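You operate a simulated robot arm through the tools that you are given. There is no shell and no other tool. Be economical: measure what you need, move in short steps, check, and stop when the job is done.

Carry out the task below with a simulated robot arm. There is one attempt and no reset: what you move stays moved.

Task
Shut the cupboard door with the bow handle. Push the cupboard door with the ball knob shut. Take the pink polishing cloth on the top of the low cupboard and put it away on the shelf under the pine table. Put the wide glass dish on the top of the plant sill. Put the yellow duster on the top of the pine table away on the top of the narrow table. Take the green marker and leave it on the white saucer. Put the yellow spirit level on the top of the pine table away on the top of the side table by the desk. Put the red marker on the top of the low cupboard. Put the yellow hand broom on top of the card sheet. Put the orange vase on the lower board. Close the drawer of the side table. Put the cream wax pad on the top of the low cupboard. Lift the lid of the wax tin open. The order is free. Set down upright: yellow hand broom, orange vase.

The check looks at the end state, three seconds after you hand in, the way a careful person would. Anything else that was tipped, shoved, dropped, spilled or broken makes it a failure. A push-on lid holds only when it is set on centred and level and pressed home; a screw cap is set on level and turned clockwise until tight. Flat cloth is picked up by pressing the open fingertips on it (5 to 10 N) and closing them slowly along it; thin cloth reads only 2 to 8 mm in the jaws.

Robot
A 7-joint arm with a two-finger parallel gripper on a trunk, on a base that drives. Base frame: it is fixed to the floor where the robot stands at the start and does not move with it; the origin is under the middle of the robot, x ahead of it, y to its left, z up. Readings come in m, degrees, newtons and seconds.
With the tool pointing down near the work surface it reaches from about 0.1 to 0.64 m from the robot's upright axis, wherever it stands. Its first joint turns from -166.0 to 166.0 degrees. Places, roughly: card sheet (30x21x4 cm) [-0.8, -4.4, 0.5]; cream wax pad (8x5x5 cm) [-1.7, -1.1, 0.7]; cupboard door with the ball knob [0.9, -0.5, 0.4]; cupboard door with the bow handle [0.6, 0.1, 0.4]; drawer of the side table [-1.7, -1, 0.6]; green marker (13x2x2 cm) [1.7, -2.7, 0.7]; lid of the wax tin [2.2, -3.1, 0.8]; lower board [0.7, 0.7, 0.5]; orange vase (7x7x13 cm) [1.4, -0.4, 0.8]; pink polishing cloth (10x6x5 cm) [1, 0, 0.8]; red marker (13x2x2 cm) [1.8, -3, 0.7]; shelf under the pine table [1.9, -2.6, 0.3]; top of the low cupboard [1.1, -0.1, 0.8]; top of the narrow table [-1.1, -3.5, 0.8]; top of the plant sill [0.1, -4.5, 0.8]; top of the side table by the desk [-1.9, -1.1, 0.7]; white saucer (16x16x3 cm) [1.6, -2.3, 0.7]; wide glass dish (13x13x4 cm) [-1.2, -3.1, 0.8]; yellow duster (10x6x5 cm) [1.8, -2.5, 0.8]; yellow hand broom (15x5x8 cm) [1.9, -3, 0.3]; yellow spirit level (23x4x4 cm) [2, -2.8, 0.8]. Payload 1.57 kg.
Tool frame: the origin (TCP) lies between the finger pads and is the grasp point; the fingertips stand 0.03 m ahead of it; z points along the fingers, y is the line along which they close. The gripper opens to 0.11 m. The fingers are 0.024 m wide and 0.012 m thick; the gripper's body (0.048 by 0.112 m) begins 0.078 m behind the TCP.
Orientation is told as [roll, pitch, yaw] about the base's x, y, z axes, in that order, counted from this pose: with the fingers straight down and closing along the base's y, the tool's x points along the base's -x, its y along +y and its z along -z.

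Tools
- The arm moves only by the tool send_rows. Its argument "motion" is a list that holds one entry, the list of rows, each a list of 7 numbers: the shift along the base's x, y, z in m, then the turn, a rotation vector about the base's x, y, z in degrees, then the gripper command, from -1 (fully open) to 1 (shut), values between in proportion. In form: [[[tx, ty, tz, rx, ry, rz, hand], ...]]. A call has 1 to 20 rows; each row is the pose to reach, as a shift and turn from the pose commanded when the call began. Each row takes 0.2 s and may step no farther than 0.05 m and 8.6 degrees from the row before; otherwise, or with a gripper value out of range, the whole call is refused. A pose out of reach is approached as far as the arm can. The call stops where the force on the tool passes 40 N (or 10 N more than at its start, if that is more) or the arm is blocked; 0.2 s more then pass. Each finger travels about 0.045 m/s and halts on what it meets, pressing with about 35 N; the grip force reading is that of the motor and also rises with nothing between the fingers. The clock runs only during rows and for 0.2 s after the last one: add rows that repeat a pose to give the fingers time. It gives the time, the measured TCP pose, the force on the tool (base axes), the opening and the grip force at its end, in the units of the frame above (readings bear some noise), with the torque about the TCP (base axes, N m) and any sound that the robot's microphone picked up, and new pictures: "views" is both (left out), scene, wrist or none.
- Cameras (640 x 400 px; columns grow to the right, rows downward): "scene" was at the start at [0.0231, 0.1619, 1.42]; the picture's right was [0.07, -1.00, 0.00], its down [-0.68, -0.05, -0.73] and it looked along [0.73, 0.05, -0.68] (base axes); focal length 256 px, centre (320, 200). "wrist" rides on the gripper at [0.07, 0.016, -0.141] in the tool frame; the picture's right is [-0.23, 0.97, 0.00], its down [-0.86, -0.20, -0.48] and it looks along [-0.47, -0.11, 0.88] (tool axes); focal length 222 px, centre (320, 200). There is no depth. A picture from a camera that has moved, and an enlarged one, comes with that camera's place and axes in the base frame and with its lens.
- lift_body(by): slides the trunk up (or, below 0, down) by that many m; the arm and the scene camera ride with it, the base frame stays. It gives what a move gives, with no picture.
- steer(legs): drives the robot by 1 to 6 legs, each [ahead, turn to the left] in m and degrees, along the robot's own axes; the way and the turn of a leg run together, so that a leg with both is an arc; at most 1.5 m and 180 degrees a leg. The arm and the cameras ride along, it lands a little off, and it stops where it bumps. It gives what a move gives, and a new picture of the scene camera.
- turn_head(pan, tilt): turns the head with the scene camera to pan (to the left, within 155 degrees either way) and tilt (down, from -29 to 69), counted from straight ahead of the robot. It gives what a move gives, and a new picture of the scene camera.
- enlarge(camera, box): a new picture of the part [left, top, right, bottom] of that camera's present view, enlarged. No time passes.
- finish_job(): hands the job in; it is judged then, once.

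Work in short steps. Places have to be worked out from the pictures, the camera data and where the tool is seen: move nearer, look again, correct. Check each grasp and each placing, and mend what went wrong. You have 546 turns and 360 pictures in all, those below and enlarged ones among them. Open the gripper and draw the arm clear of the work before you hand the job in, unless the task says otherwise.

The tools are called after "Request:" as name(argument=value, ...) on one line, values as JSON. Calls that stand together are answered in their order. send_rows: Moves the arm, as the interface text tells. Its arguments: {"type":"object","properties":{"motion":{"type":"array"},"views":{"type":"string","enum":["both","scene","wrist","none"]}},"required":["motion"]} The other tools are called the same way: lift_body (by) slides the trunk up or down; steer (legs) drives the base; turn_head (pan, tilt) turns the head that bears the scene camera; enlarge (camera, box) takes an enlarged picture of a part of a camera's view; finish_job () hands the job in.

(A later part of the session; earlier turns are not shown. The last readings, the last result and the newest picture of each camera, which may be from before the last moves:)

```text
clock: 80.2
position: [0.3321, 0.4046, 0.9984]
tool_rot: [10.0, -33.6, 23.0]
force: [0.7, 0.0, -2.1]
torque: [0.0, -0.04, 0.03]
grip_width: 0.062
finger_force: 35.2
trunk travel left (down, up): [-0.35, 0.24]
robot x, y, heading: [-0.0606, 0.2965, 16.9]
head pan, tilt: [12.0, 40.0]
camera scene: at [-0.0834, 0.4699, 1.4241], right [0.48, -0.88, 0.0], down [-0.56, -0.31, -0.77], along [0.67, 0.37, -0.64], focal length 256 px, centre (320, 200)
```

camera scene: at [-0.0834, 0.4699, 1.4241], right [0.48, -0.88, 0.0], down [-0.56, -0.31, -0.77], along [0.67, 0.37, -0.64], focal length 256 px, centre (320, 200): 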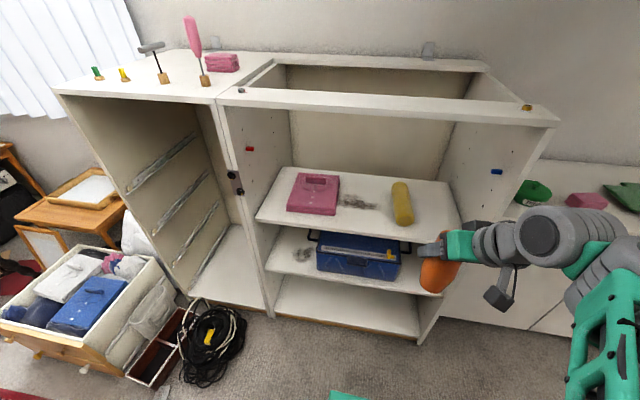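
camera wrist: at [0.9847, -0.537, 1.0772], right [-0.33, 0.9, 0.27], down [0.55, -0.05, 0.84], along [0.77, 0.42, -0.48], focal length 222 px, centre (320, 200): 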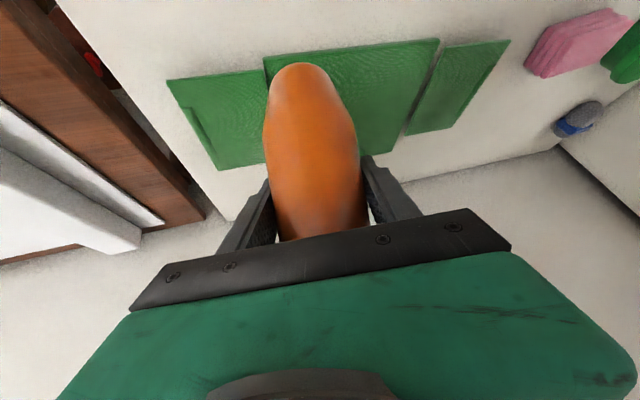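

The lower board is at z≈0.45, with the toolbox in its middle and free space at its left end. I reposition the base to face that left part.

Request:
steer(legs=[[-0.25, 0], [0, 44], [0.43, 0], [0, -36]])

Request:
lift_body(by=-0.33)

Request:
turn_head(pan=5, tilt=30)

```text
clock: 88.0
position: [0.2924, 0.7646, 0.9988]
tool_rot: [10.0, -33.6, 30.9]
force: [0.6, -0.8, -1.7]
torque: [-0.04, -0.03, 0.02]
grip_width: 0.062
finger_force: 34.8
trunk travel left (down, up): [-0.35, 0.24]
robot x, y, heading: [-0.0812, 0.6089, 24.6]
head pan, tilt: [12.0, 40.0]
camera scene: at [-0.1274, 0.772, 1.4241], right [0.6, -0.8, 0.0], down [-0.52, -0.38, -0.77], along [0.62, 0.46, -0.64], focal length 256 px, centre (320, 200)
```

scene: 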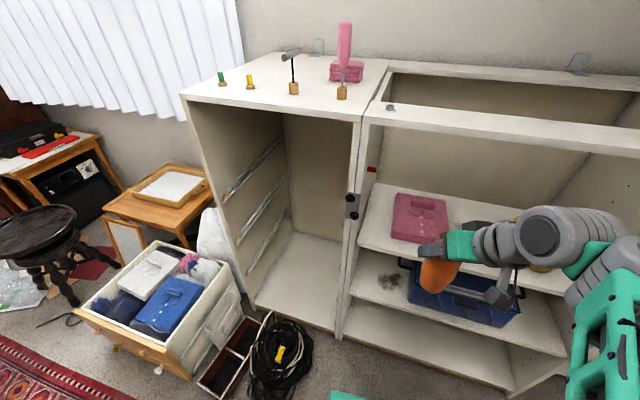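

```text
clock: 91.3
position: [0.2963, 0.766, 0.6622]
tool_rot: [10.6, -32.7, 30.6]
force: [0.5, -0.4, -1.9]
torque: [-0.01, -0.01, 0.04]
grip_width: 0.0618
finger_force: 34.9
trunk travel left (down, up): [-0.02, 0.57]
robot x, y, heading: [-0.0764, 0.6005, 24.4]
head pan, tilt: [12.0, 40.0]
```

```text
clock: 92.0
position: [0.2959, 0.7658, 0.6625]
tool_rot: [10.5, -32.7, 30.6]
force: [-0.6, 0.2, -2.5]
torque: [0.0, -0.03, 0.03]
grip_width: 0.0617
finger_force: 35.5
trunk travel left (down, up): [-0.02, 0.57]
robot x, y, heading: [-0.0754, 0.6039, 24.7]
head pan, tilt: [5.0, 30.0]
camera scene: at [-0.1107, 0.7684, 1.1087], right [0.49, -0.87, 0.0], down [-0.44, -0.25, -0.86], along [0.75, 0.43, -0.51], focal length 256 px, centre (320, 200)
```

scene: 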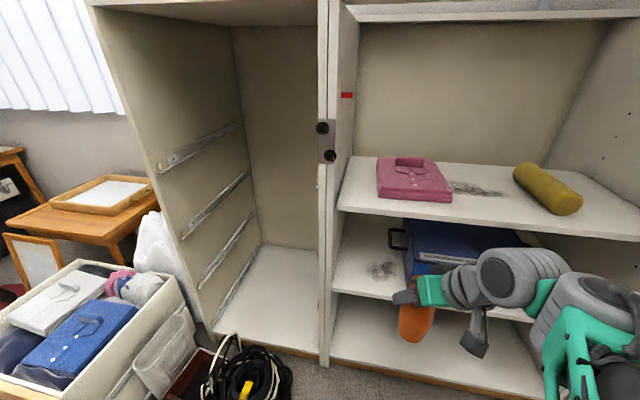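

I restore the upright vase orientation while extending toward the board's left end, stopping just before the front edge.

Request:
send_rows(motion=[[[0.01, 0.015, 0, -0.3, -2.2, -1.1, 1], [0.025, 0.035, 0, -0.6, -4.4, -2.2, 1], [0.04, 0.055, -0.01, -0.9, -6.6, -3.3, 1], [0.055, 0.07, -0.02, -1.2, -8.8, -4.4, 1], [0.065, 0.085, -0.04, -1.5, -11, -5.4, 1], [0.075, 0.095, -0.06, -1.8, -13.3, -6.5, 1], [0.075, 0.095, -0.075, -1.8, -13.3, -6.5, 1], [0.075, 0.095, -0.075, -1.8, -13.3, -6.5, 1]]], views="both")

```text
clock: 93.8
position: [0.3676, 0.8583, 0.5924]
tool_rot: [-0.8, -44.2, 31.2]
force: [0.0, -0.5, -2.8]
torque: [-0.02, -0.01, 0.0]
grip_width: 0.0617
finger_force: 34.5
trunk travel left (down, up): [-0.02, 0.57]
robot x, y, heading: [-0.0781, 0.605, 24.5]
head pan, tilt: [5.0, 30.0]
camera scene: at [-0.117, 0.766, 1.1094], right [0.49, -0.87, 0.0], down [-0.44, -0.25, -0.87], along [0.75, 0.43, -0.5], focal length 256 px, centre (320, 200)
camera wrist: at [0.2309, 0.7982, 0.6446], right [-0.36, 0.92, 0.15], down [0.34, -0.02, 0.94], along [0.87, 0.39, -0.3], focal length 222 px, centre (320, 200)
```

scene: 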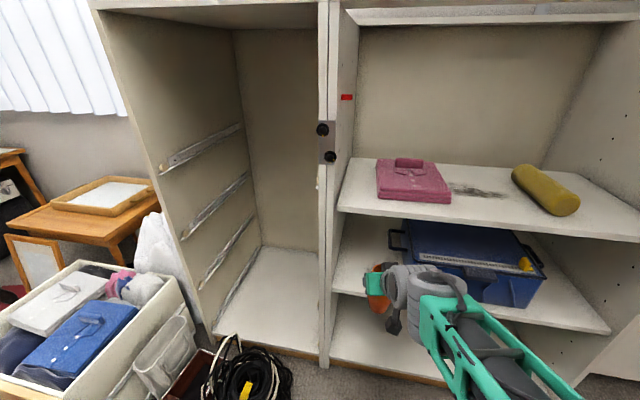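
wrist: 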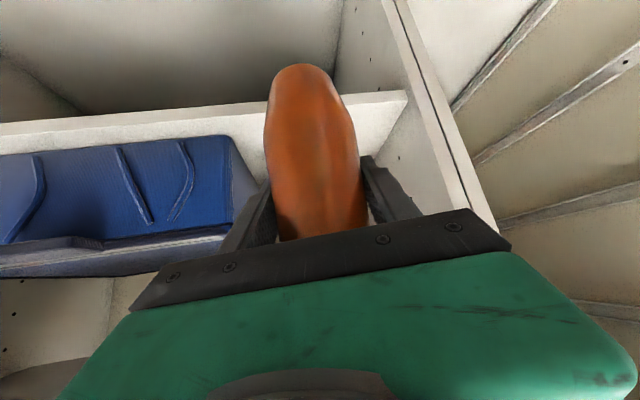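

Vase is aligned with the gap between toolbox and the left wall, bottom ~5 cm above the board. I move in.

Request:
send_rows(motion=[[[0.03, 0.018, 0, 0, 0, 0, 1], [0.06, 0.036, 0, 0, 0, 0, 1], [0.09, 0.054, 0, 0, 0, 0, 1], [0.12, 0.072, 0, 0, 0, 0, 1], [0.144, 0.087, -0.005, 0, 0, 0, 1], [0.144, 0.087, -0.02, 0, 0, 0, 1]]], views="both")

```text
clock: 95.2
position: [0.5118, 0.945, 0.5722]
tool_rot: [-0.8, -44.0, 31.1]
force: [-0.6, -0.3, -1.1]
torque: [-0.01, -0.02, 0.05]
grip_width: 0.0616
finger_force: 35.4
trunk travel left (down, up): [-0.02, 0.57]
robot x, y, heading: [-0.0761, 0.6029, 24.5]
head pan, tilt: [5.0, 30.0]
camera scene: at [-0.117, 0.7659, 1.1094], right [0.49, -0.87, 0.0], down [-0.44, -0.25, -0.87], along [0.75, 0.43, -0.5], focal length 256 px, centre (320, 200)
camera wrist: at [0.3748, 0.8854, 0.625], right [-0.36, 0.92, 0.15], down [0.34, -0.02, 0.94], along [0.87, 0.39, -0.31], focal length 222 px, centre (320, 200)
```

scene: 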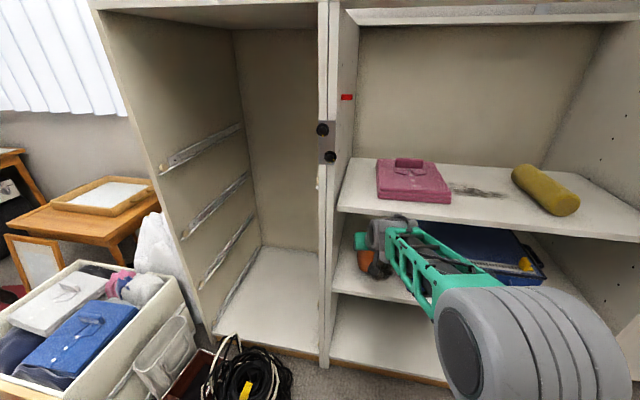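
wrist: 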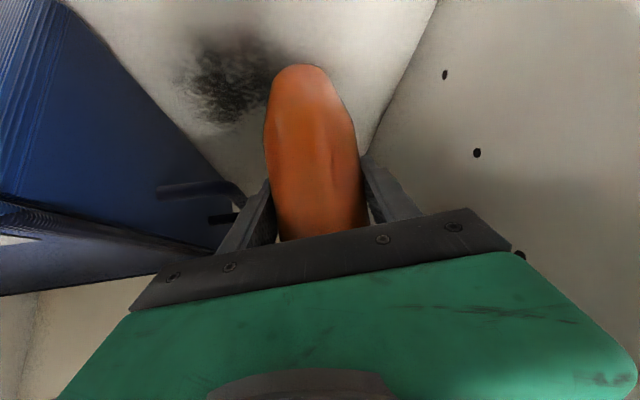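

Position is good. I lower gently.

Request:
send_rows(motion=[[[0, 0, -0.01, 0, 0, 0, 1], [0, 0, -0.018, 0, 0, 0, 1], [0, 0, -0.024, 0, 0, 0, 1], [0, 0, -0.028, 0, 0, 0, 1]]], views="none")

Request:
send_rows(motion=[[[0, 0, -0.003, 0, 0, 0, 1], [0, 0, -0.006, 0, 0, 0, 1]]], views="wrist")

```text
clock: 96.2
position: [0.5121, 0.9471, 0.5457]
tool_rot: [-0.8, -44.1, 31.2]
force: [-0.2, 0.3, -0.5]
torque: [0.02, 0.05, -0.01]
grip_width: 0.0617
finger_force: 34.8
trunk travel left (down, up): [-0.02, 0.57]
robot x, y, heading: [-0.0784, 0.5999, 24.4]
head pan, tilt: [5.0, 30.0]
```

```text
clock: 96.8
position: [0.513, 0.9459, 0.5438]
tool_rot: [-0.8, -44.6, 31.1]
force: [2.0, -3.7, 17.5]
torque: [-0.44, 0.42, 0.18]
grip_width: 0.0614
finger_force: 35.2
trunk travel left (down, up): [-0.02, 0.57]
robot x, y, heading: [-0.0791, 0.6049, 24.5]
head pan, tilt: [5.0, 30.0]
camera wrist: at [0.3758, 0.8851, 0.5954], right [-0.36, 0.92, 0.15], down [0.33, -0.02, 0.94], along [0.87, 0.39, -0.3], focal length 222 px, centre (320, 200)
```

wrist: 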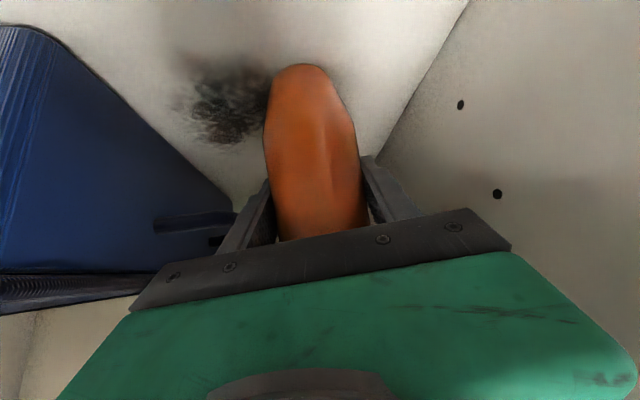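

Contact. I ease off 2 mm and open the fingers partway, keeping clear of the toolbox handle.

Request:
send_rows(motion=[[[0, 0, 0.002, 0, 0, 0, 0.9], [0, 0, 0.002, 0, 0, 0, -0.1], [0, 0, 0.002, 0, 0, 0, -0.25], [0, 0, 0.002, 0, 0, 0, -0.4], [0, 0, 0.002, 0, 0, 0, -0.42]]], views="wrist")

```text
clock: 98.0
position: [0.5115, 0.9471, 0.5407]
tool_rot: [-0.8, -44.1, 31.2]
force: [-1.1, -1.2, -0.8]
torque: [-0.03, 0.0, 0.03]
grip_width: 0.0782
finger_force: 0.0
trunk travel left (down, up): [-0.02, 0.57]
robot x, y, heading: [-0.0749, 0.6026, 24.8]
head pan, tilt: [5.0, 30.0]
camera wrist: at [0.3747, 0.886, 0.5938], right [-0.36, 0.92, 0.15], down [0.34, -0.02, 0.94], along [0.87, 0.39, -0.31], focal length 222 px, centre (320, 200)
```

wrist: 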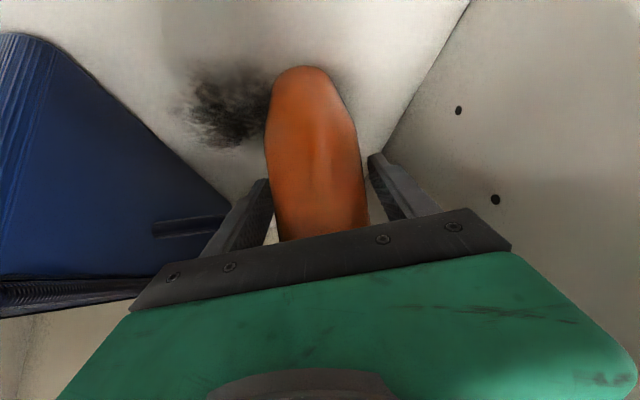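

Vase stands free. I back straight out.

Request:
send_rows(motion=[[[-0.02, -0.012, 0, 0, 0, 0, -0.42], [-0.045, -0.027, 0, 0, 0, 0, -0.42], [-0.075, -0.046, 0.0, 0, 0, 0, -0.42], [-0.11, -0.067, 0.01, 0, 0, 0, -0.42], [-0.15, -0.09, 0.02, 0, 0, 0, -0.42], [-0.19, -0.113, 0.04, 0, 0, 0, -0.42], [-0.21, -0.12, 0.06, 0, 0, 0, -0.42]]], views="both")

```text
refused: row 6 steps farther than a row can; nothing moved
```

Request:
send_rows(motion=[[[-0.02, -0.012, 0, 0, 0, 0, -0.42], [-0.045, -0.027, 0, 0, 0, 0, -0.42], [-0.075, -0.046, 0.0, 0, 0, 0, -0.42], [-0.11, -0.067, 0.01, 0, 0, 0, -0.42], [-0.145, -0.088, 0.02, 0, 0, 0, -0.42], [-0.18, -0.108, 0.03, 0, 0, 0, -0.42], [-0.21, -0.12, 0.05, 0, 0, 0, -0.42]]], views="both")

```text
clock: 99.8
position: [0.3028, 0.8189, 0.5499]
tool_rot: [-1.0, -38.4, 30.4]
force: [-0.2, -0.1, -0.7]
torque: [0.02, 0.01, 0.02]
grip_width: 0.0781
finger_force: 0.1
trunk travel left (down, up): [-0.02, 0.57]
robot x, y, heading: [-0.0782, 0.6079, 24.6]
head pan, tilt: [5.0, 30.0]
stopped in row 7: the arm was blocked; the commanded pose is now the measured one
camera scene: at [-0.1119, 0.7701, 1.1081], right [0.49, -0.87, 0.0], down [-0.44, -0.25, -0.86], along [0.75, 0.42, -0.51], focal length 256 px, centre (320, 200)
camera wrist: at [0.1696, 0.7637, 0.6175], right [-0.33, 0.94, 0.13], down [0.42, 0.02, 0.91], along [0.85, 0.35, -0.4], focal length 222 px, centre (320, 200)
```

scene: 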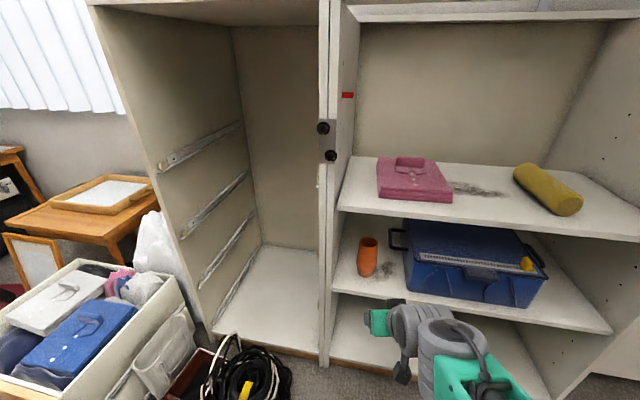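
wrist: 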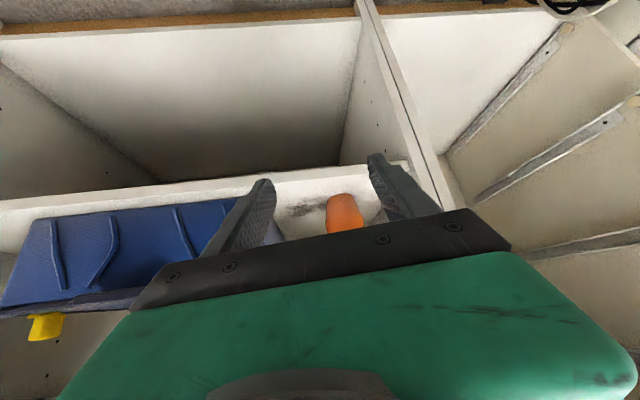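

Vase stands upright on the lower board. I raise the trunk, set the tool vertical again, and drive to the pink cloth at about (0.99,-0.03).

Request:
lift_body(by=0.33)

Request:
send_rows(motion=[[[-0.02, -0.01, 0.02, -3.2, 5.5, 0, -1], [-0.04, -0.02, 0.04, -6.4, 11, 0, -1], [-0.05, -0.03, 0.06, -9.6, 16.5, 0, -1], [-0.05, -0.03, 0.08, -12.8, 22, 0, -1], [-0.05, -0.03, 0.1, -16, 27.5, 0, -1], [-0.05, -0.03, 0.12, -19.2, 33, 0, -1]]], views="none")

Request:
steer(legs=[[-0.3, 0], [0, -62.5], [1.08, 0], [0, 57]])

```text
clock: 103.0
position: [0.2993, 0.8178, 0.8853]
tool_rot: [-0.9, -38.8, 30.5]
force: [-1.1, -0.1, -1.1]
torque: [-0.02, -0.02, 0.04]
grip_width: 0.0779
finger_force: 0.1
trunk travel left (down, up): [-0.35, 0.24]
robot x, y, heading: [-0.0777, 0.6067, 24.5]
head pan, tilt: [5.0, 30.0]
```

```text
clock: 104.4
position: [0.2513, 0.7868, 1.0057]
tool_rot: [-0.7, -1.0, 30.5]
force: [1.0, 0.5, 0.1]
torque: [0.02, -0.01, -0.03]
grip_width: 0.1102
finger_force: 0.0
trunk travel left (down, up): [-0.35, 0.24]
robot x, y, heading: [-0.0776, 0.6033, 24.4]
head pan, tilt: [5.0, 30.0]
```

```text
clock: 116.9
position: [0.8388, -0.0078, 1.0059]
tool_rot: [-0.8, -0.9, 26.2]
force: [0.4, -0.8, -0.2]
torque: [0.0, 0.01, 0.04]
grip_width: 0.1101
finger_force: 0.1
trunk travel left (down, up): [-0.35, 0.24]
robot x, y, heading: [0.5018, -0.1653, 20.3]
head pan, tilt: [5.0, 30.0]
camera scene: at [0.4696, -0.0022, 1.4394], right [0.43, -0.9, 0.0], down [-0.45, -0.21, -0.87], along [0.78, 0.37, -0.5], focal length 256 px, centre (320, 200)
```

scene: 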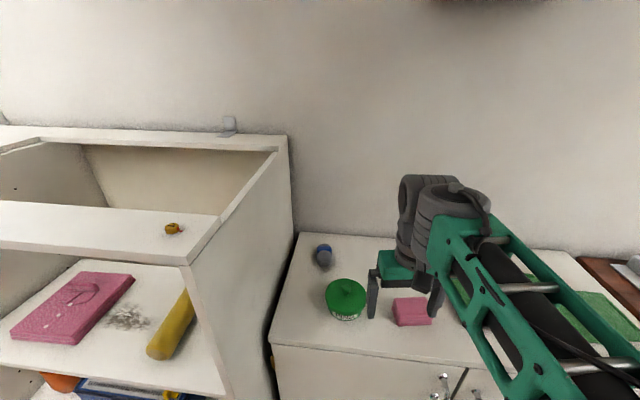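

The cloth is just ahead of the fingers. I take a wrist view after moving over it at a safe height.

Request:
send_rows(motion=[[[0.04, -0.01, 0, 0, 0, 0, -1], [0.08, -0.015, -0.01, 0, 0, 0, -1], [0.11, -0.02, -0.03, 0, 0, 0, -1], [0.13, -0.025, -0.06, 0, 0, 0, -1]]], views="wrist")

```text
clock: 117.9
position: [0.9687, -0.0326, 0.9468]
tool_rot: [-0.9, -1.0, 26.2]
force: [-0.2, 0.8, 0.5]
torque: [0.0, 0.01, -0.04]
grip_width: 0.1097
finger_force: 0.0
trunk travel left (down, up): [-0.35, 0.24]
robot x, y, heading: [0.4975, -0.1677, 20.1]
head pan, tilt: [5.0, 30.0]
camera wrist: at [0.8958, -0.0475, 1.0866], right [-0.23, 0.97, -0.01], down [0.85, 0.2, 0.49], along [0.48, 0.1, -0.87], focal length 222 px, centre (320, 200)
```

wrist: 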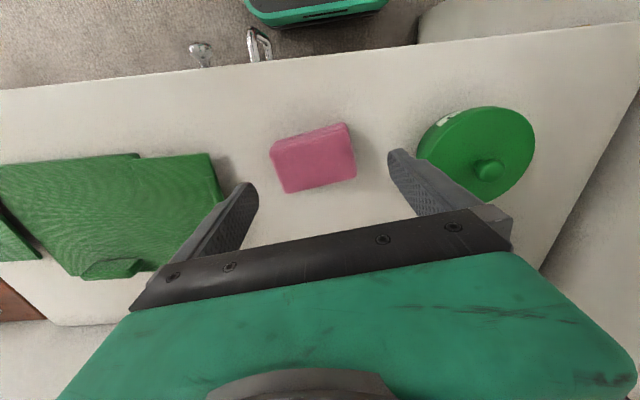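

The cloth's long side runs along the cupboard; I turn the gripper 90° to close across its 6 cm side and centre it at (0.977,-0.037).

Request:
send_rows(motion=[[[0.002, 0, 0, 0, 0, -8.2, -1], [0.004, -0.001, 0, 0, 0, -16.4, -1], [0.006, -0.002, 0, 0, 0, -24.6, -1], [0.008, -0.003, 0, 0, 0, -32.8, -1], [0.008, -0.004, 0, 0, 0, -41, -1], [0.008, -0.004, 0, 0, 0, -49.2, -1], [0.008, -0.004, 0, 0, 0, -57.4, -1], [0.008, -0.004, 0, 0, 0, -65.6, -1], [0.008, -0.004, 0, 0, 0, -73.8, -1], [0.008, -0.004, 0, 0, 0, -82, -1], [0.008, -0.004, 0, 0, 0, -90, -1]]], views="both")

```text
clock: 120.3
position: [0.9762, -0.036, 0.9455]
tool_rot: [-0.8, -0.8, -63.9]
force: [-0.5, 0.6, 0.2]
torque: [0.01, 0.07, 0.0]
grip_width: 0.1103
finger_force: 0.0
trunk travel left (down, up): [-0.35, 0.24]
robot x, y, heading: [0.4953, -0.1678, 20.5]
head pan, tilt: [5.0, 30.0]
camera scene: at [0.4697, -0.0022, 1.4394], right [0.43, -0.9, 0.0], down [-0.45, -0.21, -0.87], along [0.78, 0.37, -0.5], focal length 256 px, centre (320, 200)
camera wrist: at [0.9601, 0.0368, 1.0866], right [0.97, 0.22, -0.01], down [0.2, -0.85, 0.49], along [0.1, -0.48, -0.87], focal length 222 px, centre (320, 200)
```

scene: 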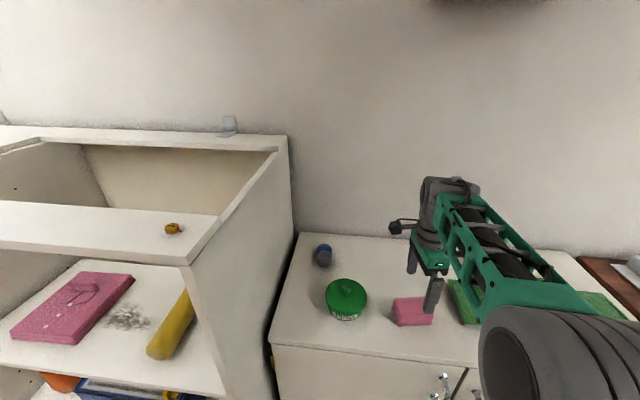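
wrist: 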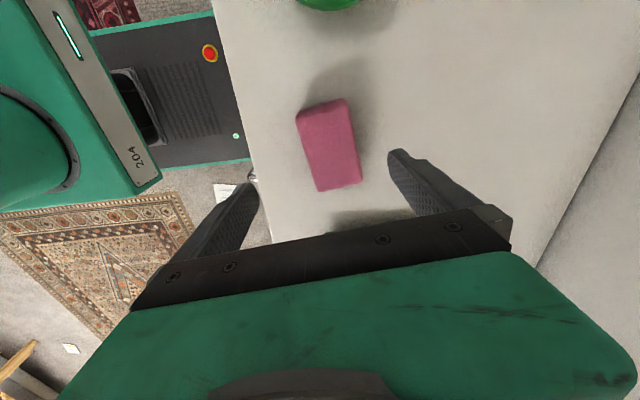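

Aligned within a degree or two. I shift 6 mm and descend to z≈0.84.

Request:
send_rows(motion=[[[0.006, 0.006, -0.03, 0, 0, 0, -1], [0.006, 0.006, -0.06, 0, 0, 0, -1], [0.006, 0.006, -0.085, 0, 0, 0, -1], [0.006, 0.006, -0.105, 0, 0, 0, -1]]], views="wrist")

```text
clock: 121.3
position: [0.9811, -0.0322, 0.8421]
tool_rot: [-0.7, -0.9, -63.8]
force: [0.9, 0.2, -0.6]
torque: [-0.01, -0.03, 0.01]
grip_width: 0.1099
finger_force: 0.0
trunk travel left (down, up): [-0.35, 0.24]
robot x, y, heading: [0.497, -0.1678, 20.7]
head pan, tilt: [5.0, 30.0]
camera wrist: at [0.9651, 0.0408, 0.9813], right [0.97, 0.23, -0.01], down [0.2, -0.85, 0.49], along [0.1, -0.48, -0.87], focal length 222 px, centre (320, 200)
```

wrist: 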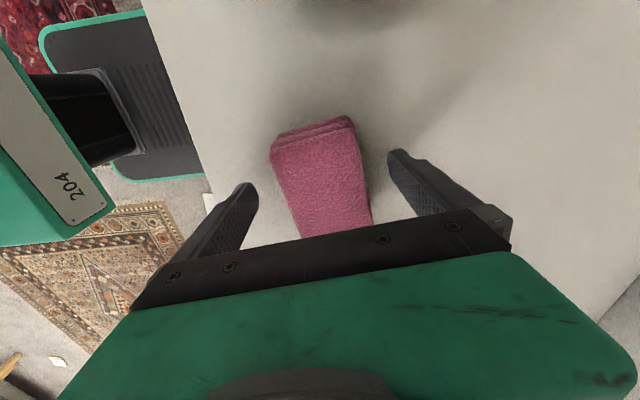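

Fingers straddle the folded cloth. I close and lift a little.

Request:
send_rows(motion=[[[0, 0, 0, 0, 0, 0, -0.5], [0, 0, 0, 0, 0, 0, 0], [0, 0, 0, 0, 0, 0, 0.4], [0, 0, 0, 0, 0, 0, 0.8], [0, 0, 0, 0, 0, 0, 1], [0, 0, 0, 0, 0, 0, 1], [0, 0, 0, 0, 0, 0, 1], [0, 0, 0.04, 0, 0, 0, 1], [0, 0, 0.08, 0, 0, 0, 1], [0, 0, 0.12, 0, 0, 0, 1], [0, 0, 0.16, 0, 0, 0, 1]]], views="wrist")

```text
clock: 123.7
position: [0.9795, -0.0296, 1.0006]
tool_rot: [-0.8, -0.9, -63.7]
force: [0.0, -0.2, -0.6]
torque: [-0.01, 0.01, 0.03]
grip_width: 0.0596
finger_force: 34.9
trunk travel left (down, up): [-0.35, 0.24]
robot x, y, heading: [0.4974, -0.165, 20.4]
head pan, tilt: [5.0, 30.0]
camera wrist: at [0.9643, 0.0433, 1.1411], right [0.97, 0.23, -0.01], down [0.2, -0.85, 0.49], along [0.1, -0.48, -0.87], focal length 222 px, centre (320, 200)
```

wrist: 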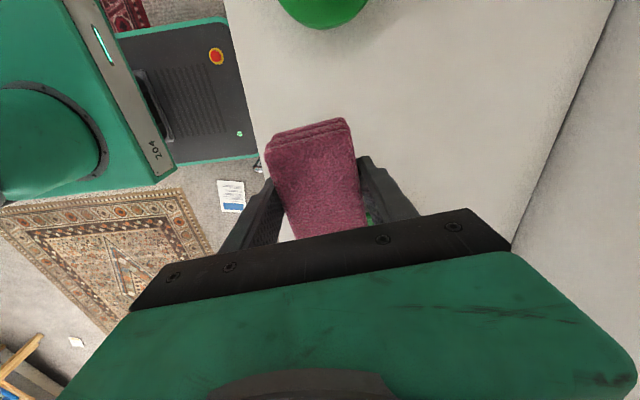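

The cloth is held (60 mm). I retract the arm and drive along the wall to the pine table.

Request:
send_rows(motion=[[[-0.04, -0.014, 0.01, 0, 0, 0, 1], [-0.08, -0.028, 0.02, 0, 0, 0, 1], [-0.12, -0.042, 0.03, 0, 0, 0, 1], [-0.16, -0.056, 0.04, 0, 0, 0, 1]]], views="none")

Request:
steer(legs=[[-0.35, 0], [0, -92.4], [1.4, 0], [1.25, 0]])

```text
clock: 124.7
position: [0.8205, -0.0887, 1.0392]
tool_rot: [-0.9, -1.0, -63.6]
force: [-0.3, 0.2, -1.0]
torque: [0.01, 0.04, -0.01]
grip_width: 0.0592
finger_force: 34.7
trunk travel left (down, up): [-0.35, 0.24]
robot x, y, heading: [0.4988, -0.1615, 20.4]
head pan, tilt: [5.0, 30.0]
```

```text
clock: 143.4
position: [1.0811, -3.1268, 1.0398]
tool_rot: [-0.8, -0.8, -154.5]
force: [0.1, 0.9, -0.1]
torque: [-0.02, 0.02, -0.01]
grip_width: 0.0596
finger_force: 35.3
trunk travel left (down, up): [-0.35, 0.24]
robot x, y, heading: [1.009, -2.8005, -70.4]
head pan, tilt: [5.0, 30.0]
camera scene: at [1.1705, -2.7742, 1.4394], right [-0.91, -0.42, 0.0], down [-0.21, 0.45, -0.87], along [0.36, -0.79, -0.5], focal length 256 px, centre (320, 200)
```

scene: 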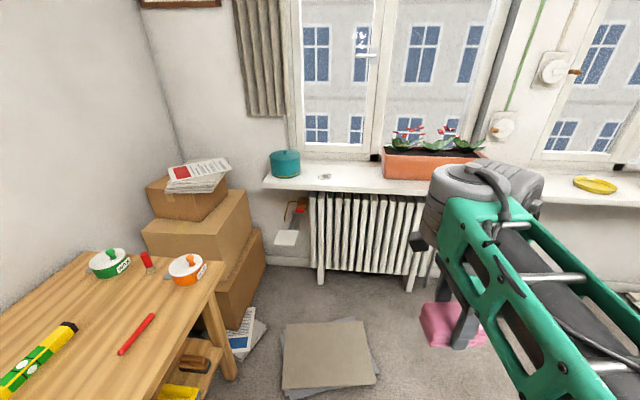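

Arrived near the table. I turn left to face it and look down.

Request:
steer(legs=[[0, 90]])

Request:
turn_head(pan=0, tilt=35)

```text
clock: 147.6
position: [1.3315, -2.7228, 1.0406]
tool_rot: [-0.7, -0.9, -63.9]
force: [-0.5, -0.3, -0.7]
torque: [0.01, 0.0, 0.0]
grip_width: 0.0593
finger_force: 34.6
trunk travel left (down, up): [-0.35, 0.24]
robot x, y, heading: [1.0053, -2.8047, 20.3]
head pan, tilt: [5.0, 30.0]
camera scene: at [0.9792, -2.6374, 1.4394], right [0.43, -0.9, 0.0], down [-0.45, -0.21, -0.87], along [0.78, 0.37, -0.5], focal length 256 px, centre (320, 200)
```

scene: 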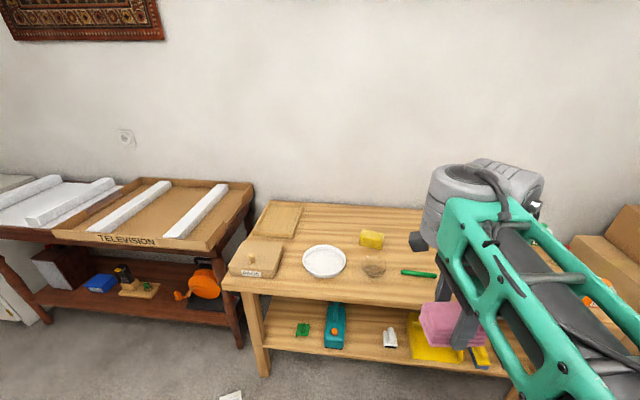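

```text
clock: 148.3
position: [1.3309, -2.7244, 1.0403]
tool_rot: [-0.8, -1.0, -63.8]
force: [0.2, -0.1, -0.8]
torque: [0.0, 0.03, 0.02]
grip_width: 0.0593
finger_force: 35.2
trunk travel left (down, up): [-0.35, 0.24]
robot x, y, heading: [1.0101, -2.7997, 20.3]
head pan, tilt: [0.0, 35.0]
camera scene: at [0.98, -2.6454, 1.4316], right [0.35, -0.94, 0.0], down [-0.54, -0.2, -0.82], along [0.77, 0.28, -0.57], focal length 256 px, centre (320, 200)
```

scene: 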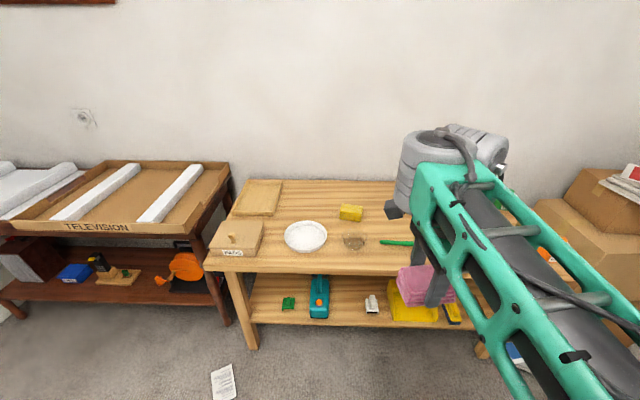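

Shelf: free gap between the teal box and the white bottle, around (1.7,-2.5), z≈0.30. I turn the tool to face the table and tilt it forward, then lower the trunk in front of the table.

Request:
send_rows(motion=[[[0.01, 0, 0, 0, 0, 8.3, 1], [0.02, 0.0, 0, 0, 0, 16.6, 1], [0.03, 0.01, 0, 0, 0, 24.9, 1], [0.04, 0.01, 0, 0, 0, 33.2, 1], [0.05, 0.015, 0, 0, 0, 41.5, 1], [0.06, 0.02, 0, 0, 0, 49.8, 1], [0.07, 0.023, 0, 0, 0, 58.1, 1], [0.08, 0.026, 0, 0, 0, 66.4, 1], [0.09, 0.03, 0, 0, 0, 74.7, 1], [0.1, 0.033, 0, 0, 0, 83, 1]]], views="none")

Request:
send_rows(motion=[[[0.005, 0.002, 0, 2.4, -6.8, 0, 1], [0.01, 0.004, 0, 4.8, -13.6, 0, 1], [0.015, 0.006, 0, 7.2, -20.4, 0, 1], [0.02, 0.008, 0, 9.6, -27.2, 0, 1], [0.025, 0.01, -0.01, 12, -34, 0, 1], [0.03, 0.012, -0.03, 14.4, -40.7, 0, 1]]], views="none")

Request:
lift_body(by=-0.34)

Request:
turn_head(pan=-3, tilt=35)

```text
clock: 150.5
position: [1.4316, -2.6899, 1.0405]
tool_rot: [-0.8, -0.9, 19.4]
force: [-0.6, 0.7, -1.1]
torque: [-0.01, -0.02, 0.0]
grip_width: 0.0594
finger_force: 35.0
trunk travel left (down, up): [-0.35, 0.24]
robot x, y, heading: [1.006, -2.8051, 20.2]
head pan, tilt: [0.0, 35.0]
```

```text
clock: 151.9
position: [1.4609, -2.6775, 0.9978]
tool_rot: [-0.2, -42.6, 18.8]
force: [1.5, 0.1, -1.7]
torque: [-0.02, 0.04, 0.02]
grip_width: 0.0592
finger_force: 35.1
trunk travel left (down, up): [-0.35, 0.24]
robot x, y, heading: [1.0076, -2.799, 20.4]
head pan, tilt: [0.0, 35.0]
```

```text
clock: 155.2
position: [1.4655, -2.6764, 0.6536]
tool_rot: [-0.1, -42.1, 18.8]
force: [0.3, 0.3, -0.8]
torque: [-0.01, -0.02, -0.01]
grip_width: 0.0593
finger_force: 35.0
trunk travel left (down, up): [-0.01, 0.58]
robot x, y, heading: [1.0048, -2.8027, 20.4]
head pan, tilt: [0.0, 35.0]
```

```text
clock: 155.8
position: [1.4644, -2.6778, 0.653]
tool_rot: [-0.1, -42.1, 18.8]
force: [0.5, -0.3, -0.5]
torque: [0.0, 0.02, 0.01]
grip_width: 0.0592
finger_force: 35.1
trunk travel left (down, up): [-0.01, 0.58]
robot x, y, heading: [1.0063, -2.7988, 20.3]
head pan, tilt: [-3.0, 35.0]
camera scene: at [0.9882, -2.6474, 1.0909], right [0.3, -0.95, 0.0], down [-0.55, -0.17, -0.81], along [0.78, 0.24, -0.58], focal length 256 px, centre (320, 200)
```

scene: 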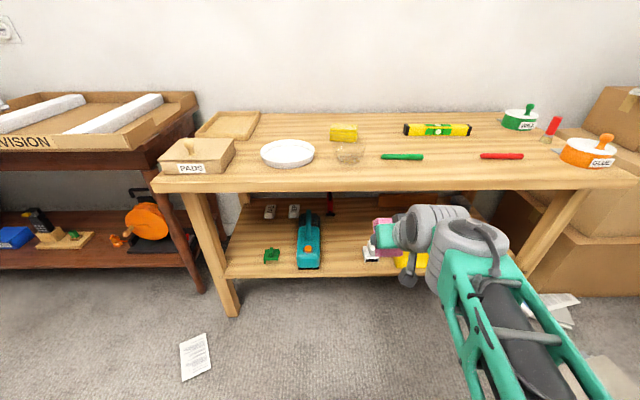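

Very clear view. The gap right of the teal box is centred near s≈2.94 along the wall. I lower the cloth in front of the table and shift left 7 cm.

Request:
send_rows(motion=[[[-0.005, 0.014, -0.04, 0, 0, 0, 1], [-0.01, 0.028, -0.08, 0, 0, 0, 1], [-0.015, 0.042, -0.12, 0, 0, 0, 1], [-0.02, 0.056, -0.16, 0, 0, 0, 1], [-0.023, 0.066, -0.2, 0, 0, 0, 1], [-0.023, 0.066, -0.225, 0, 0, 0, 1]]], views="both")

```text
clock: 157.2
position: [1.4375, -2.6132, 0.4435]
tool_rot: [-0.4, -44.0, 19.0]
force: [0.1, 0.7, -1.3]
torque: [0.01, 0.04, 0.0]
grip_width: 0.0595
finger_force: 34.4
trunk travel left (down, up): [-0.01, 0.58]
robot x, y, heading: [1.0058, -2.804, 20.4]
head pan, tilt: [-3.0, 35.0]
camera scene: at [0.9814, -2.6499, 1.0916], right [0.3, -0.95, 0.0], down [-0.55, -0.17, -0.82], along [0.78, 0.24, -0.57], focal length 256 px, centre (320, 200)
camera wrist: at [1.2918, -2.6449, 0.4964], right [-0.16, 0.98, 0.15], down [0.33, -0.09, 0.94], along [0.93, 0.2, -0.3], focal length 222 px, centre (320, 200)
```

scene: 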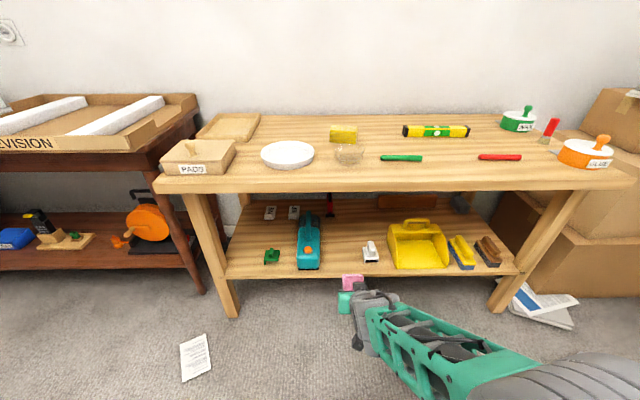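
wrist: 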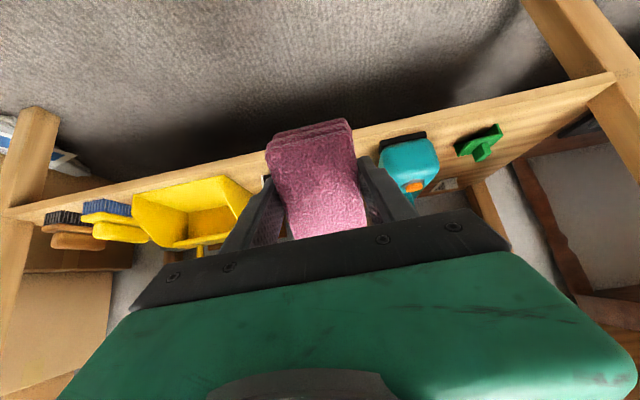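

The gap is clear. I drive 0.13 forward so the arm can reach in.

Request:
steer(legs=[[0.13, 0]])

Request:
send_rows(motion=[[[0.0, 0.0, -0.01, 0, 0, 0, 1]]], views="wrist")

```text
clock: 158.5
position: [1.5606, -2.57, 0.4444]
tool_rot: [-0.6, -44.2, 19.0]
force: [-0.2, -0.1, -0.4]
torque: [0.0, 0.03, 0.03]
grip_width: 0.0591
finger_force: 35.1
trunk travel left (down, up): [-0.01, 0.58]
robot x, y, heading: [1.1275, -2.7576, 20.2]
head pan, tilt: [-3.0, 35.0]
camera scene: at [1.1027, -2.6051, 1.0916], right [0.3, -0.96, 0.0], down [-0.55, -0.17, -0.82], along [0.78, 0.24, -0.57], focal length 256 px, centre (320, 200)
```

scene: 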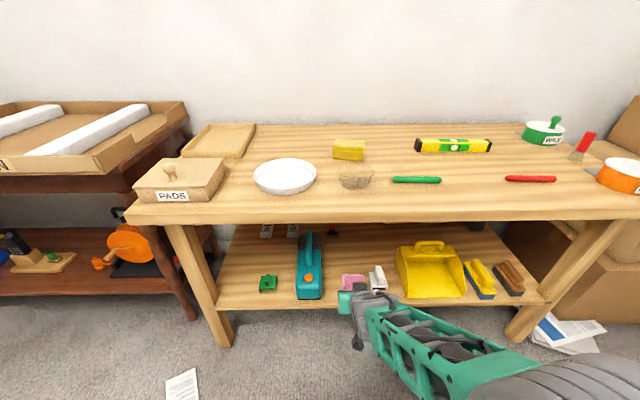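

```text
clock: 158.9
position: [1.5583, -2.5692, 0.4331]
tool_rot: [-0.5, -44.0, 19.1]
force: [-0.5, 0.3, -0.5]
torque: [0.0, 0.02, 0.02]
grip_width: 0.0592
finger_force: 34.6
trunk travel left (down, up): [-0.01, 0.58]
robot x, y, heading: [1.1303, -2.7569, 20.0]
head pan, tilt: [-3.0, 35.0]
camera wrist: at [1.4125, -2.6005, 0.4858], right [-0.16, 0.98, 0.15], down [0.33, -0.09, 0.94], along [0.93, 0.2, -0.31], focal length 222 px, centre (320, 200)
```

wrist: 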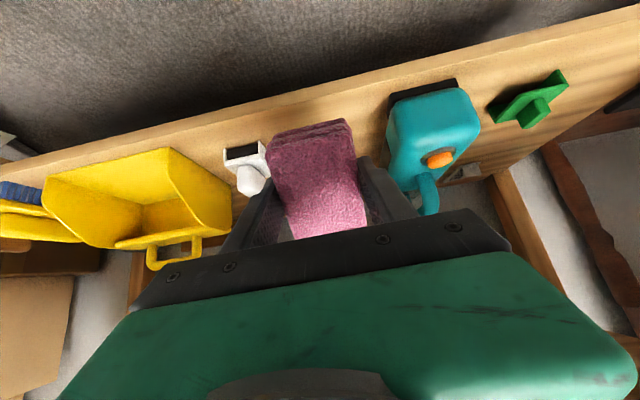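

The cloth is centred on the gap. I move in 16 cm and lower.

Request:
send_rows(motion=[[[0.035, 0.012, 0, 0, 0, 0, 1], [0.07, 0.024, 0, 0, 0, 0, 1], [0.105, 0.036, 0, 0, 0, 0, 1], [0.135, 0.047, -0.01, 0, 0, 0, 1], [0.158, 0.055, -0.02, 0, 0, 0, 1], [0.158, 0.055, -0.035, 0, 0, 0, 1], [0.158, 0.055, -0.045, 0, 0, 0, 1]]], views="both")

```text
clock: 160.5
position: [1.7158, -2.5115, 0.3877]
tool_rot: [-0.3, -44.1, 19.1]
force: [0.3, 0.3, -0.1]
torque: [-0.02, 0.02, -0.03]
grip_width: 0.0594
finger_force: 35.1
trunk travel left (down, up): [-0.01, 0.58]
robot x, y, heading: [1.1283, -2.756, 20.0]
head pan, tilt: [-3.0, 35.0]
camera scene: at [1.1027, -2.6052, 1.0916], right [0.3, -0.96, 0.0], down [-0.55, -0.17, -0.82], along [0.78, 0.24, -0.57], focal length 256 px, centre (320, 200)
camera wrist: at [1.5701, -2.5436, 0.4408], right [-0.16, 0.98, 0.15], down [0.33, -0.09, 0.94], along [0.93, 0.2, -0.31], focal length 222 px, centre (320, 200)
```

scene: 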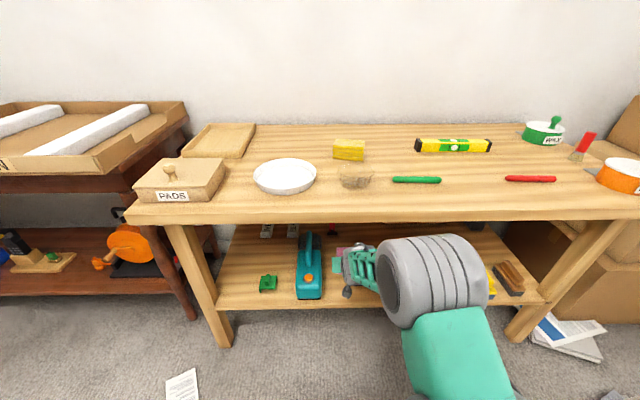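
wrist: 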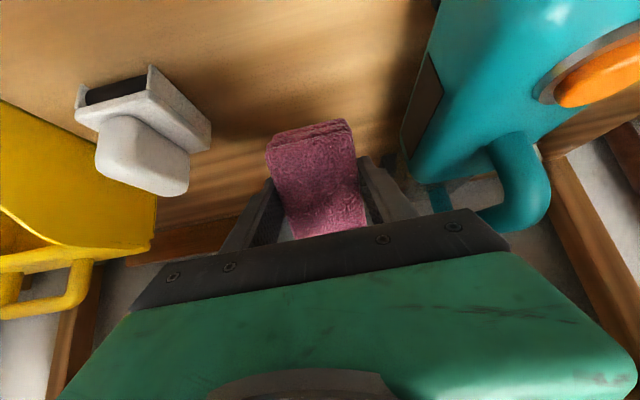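

Clear on both sides. I lower until contact.

Request:
send_rows(motion=[[[0, 0, -0.008, 0, 0, 0, 1], [0, 0, -0.014, 0, 0, 0, 1], [0, 0, -0.019, 0, 0, 0, 1]]], views="wrist")

```text
clock: 161.3
position: [1.7168, -2.5148, 0.3691]
tool_rot: [-0.5, -44.2, 19.0]
force: [-0.4, 0.7, 0.3]
torque: [0.02, 0.01, 0.01]
grip_width: 0.0595
finger_force: 34.9
trunk travel left (down, up): [-0.01, 0.58]
robot x, y, heading: [1.1263, -2.7572, 20.3]
head pan, tilt: [-3.0, 35.0]
camera wrist: at [1.5703, -2.5457, 0.4227], right [-0.16, 0.98, 0.15], down [0.33, -0.09, 0.94], along [0.93, 0.2, -0.31], focal length 222 px, centre (320, 200)
```

wrist: 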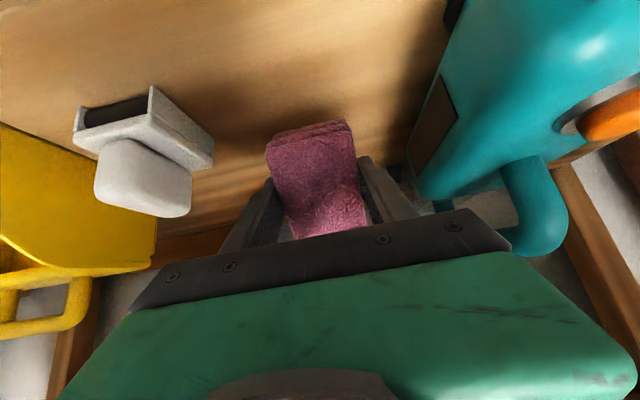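

Request:
send_rows(motion=[[[0, 0, -0.005, 0, 0, 0, 1], [0, 0, -0.01, 0, 0, 0, 1], [0, 0, -0.014, 0, 0, 0, 1], [0, 0, -0.018, 0, 0, 0, 1]]], views="wrist")

```text
clock: 162.3
position: [1.7168, -2.5143, 0.3511]
tool_rot: [-0.6, -44.1, 19.0]
force: [0.1, 0.2, -0.2]
torque: [0.0, 0.0, -0.01]
grip_width: 0.0594
finger_force: 34.6
trunk travel left (down, up): [-0.01, 0.58]
robot x, y, heading: [1.1275, -2.7575, 20.0]
head pan, tilt: [-3.0, 35.0]
camera wrist: at [1.5713, -2.5455, 0.4043], right [-0.16, 0.98, 0.15], down [0.33, -0.09, 0.94], along [0.93, 0.2, -0.31], focal length 222 px, centre (320, 200)
```

wrist: 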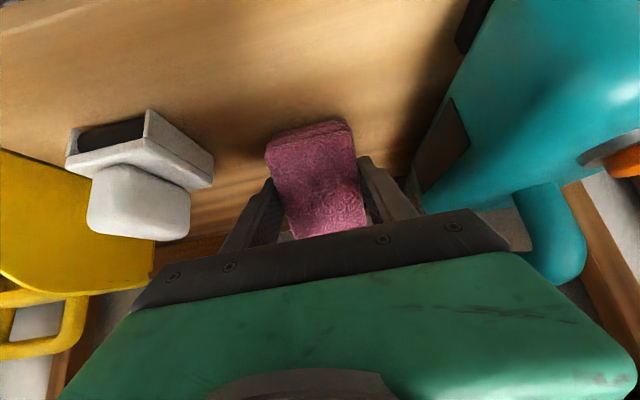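

No contact yet; I go on down gently.

Request:
send_rows(motion=[[[0, 0, -0.004, 0, 0, 0, 1], [0, 0, -0.008, 0, 0, 0, 1], [0, 0, -0.011, 0, 0, 0, 1]]], views="none")

Request:
send_rows(motion=[[[0, 0, -0.003, 0, 0, 0, 1], [0, 0, -0.006, 0, 0, 0, 1]]], views="wrist")

```text
clock: 163.1
position: [1.7203, -2.5144, 0.3464]
tool_rot: [-0.4, -44.8, 18.9]
force: [-8.0, -5.1, 35.3]
torque: [-0.13, 0.61, 0.03]
grip_width: 0.0594
finger_force: 35.6
trunk travel left (down, up): [-0.01, 0.58]
robot x, y, heading: [1.1279, -2.7584, 20.0]
head pan, tilt: [-3.0, 35.0]
```

```text
clock: 163.7
position: [1.7217, -2.5117, 0.3421]
tool_rot: [-0.3, -45.0, 18.8]
force: [0.1, -2.8, 43.4]
torque: [0.09, 0.14, 0.01]
grip_width: 0.0593
finger_force: 34.5
trunk travel left (down, up): [-0.01, 0.58]
robot x, y, heading: [1.13, -2.7578, 20.3]
head pan, tilt: [-3.0, 35.0]
camera wrist: at [1.5738, -2.5442, 0.3927], right [-0.16, 0.97, 0.16], down [0.32, -0.1, 0.94], along [0.94, 0.2, -0.29], focal length 222 px, centre (320, 200)
```

wrist: 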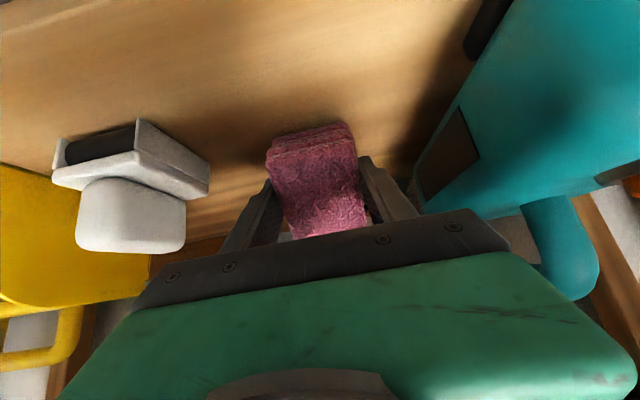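

Firm contact (shelf z≈0.285). I raise 1 cm and release.

Request:
send_rows(motion=[[[0, 0, 0.006, 0, 0, 0, 1], [0, 0, 0.01, 0, 0, 0, 0.6], [0, 0, 0.01, 0, 0, 0, 0.1], [0, 0, 0.01, 0, 0, 0, -0.3], [0, 0, 0.01, 0, 0, 0, -0.55], [0, 0, 0.01, 0, 0, 0, -0.55]]], views="wrist")

```text
clock: 165.1
position: [1.7168, -2.5149, 0.3438]
tool_rot: [-0.5, -44.0, 19.0]
force: [-0.7, -0.8, 0.3]
torque: [0.01, -0.02, 0.03]
grip_width: 0.0854
finger_force: 0.1
trunk travel left (down, up): [-0.01, 0.58]
robot x, y, heading: [1.1285, -2.757, 20.4]
head pan, tilt: [-3.0, 35.0]
camera wrist: at [1.5702, -2.5458, 0.3972], right [-0.16, 0.98, 0.15], down [0.33, -0.09, 0.94], along [0.93, 0.2, -0.31], focal length 222 px, centre (320, 200)
```

wrist: 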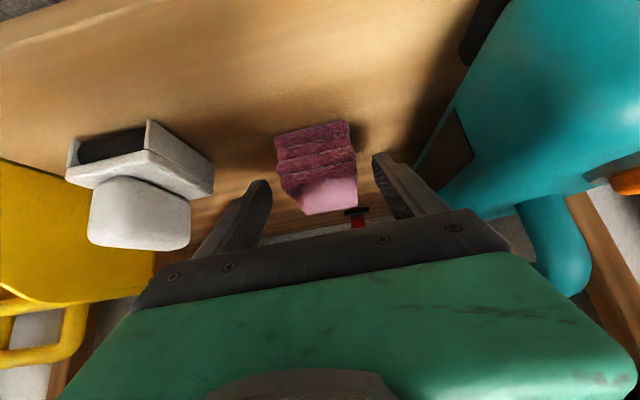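

The cloth dropped flat on the shelf. I withdraw straight back.

Request:
send_rows(motion=[[[-0.03, -0.01, 0.005, 0, 0, 0, -0.55], [-0.065, -0.022, 0.015, 0, 0, 0, -0.55], [-0.1, -0.035, 0.03, 0, 0, 0, -0.55], [-0.14, -0.049, 0.045, 0, 0, 0, -0.55], [-0.18, -0.063, 0.055, 0, 0, 0, -0.55]]], views="none")

Request:
steer(legs=[[-0.2, 0]])

```text
clock: 166.3
position: [1.5374, -2.5779, 0.3989]
tool_rot: [-0.5, -43.9, 19.0]
force: [-0.5, 0.1, 0.3]
torque: [0.02, 0.0, 0.01]
grip_width: 0.0854
finger_force: 0.1
trunk travel left (down, up): [-0.01, 0.58]
robot x, y, heading: [1.1262, -2.7533, 20.4]
head pan, tilt: [-3.0, 35.0]
```

```text
clock: 167.9
position: [1.3492, -2.6484, 0.3988]
tool_rot: [-0.5, -44.1, 18.8]
force: [-0.4, -0.7, -0.3]
torque: [-0.03, 0.05, 0.03]
grip_width: 0.0853
finger_force: 0.0
trunk travel left (down, up): [-0.01, 0.58]
robot x, y, heading: [0.9338, -2.8232, 20.2]
head pan, tilt: [-3.0, 35.0]
camera scene: at [0.9144, -2.6742, 1.0916], right [0.29, -0.96, 0.0], down [-0.55, -0.17, -0.82], along [0.78, 0.24, -0.57], focal length 256 px, centre (320, 200)
```

scene: 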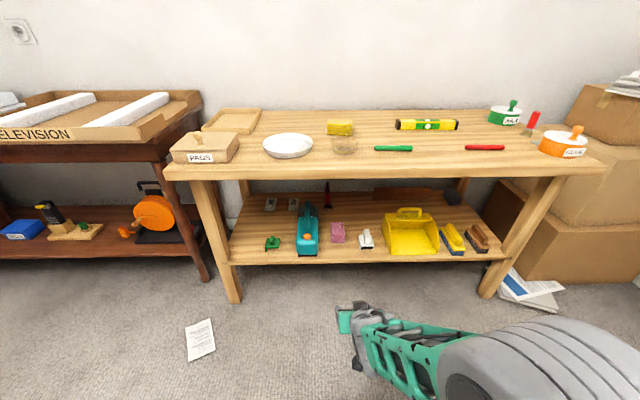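

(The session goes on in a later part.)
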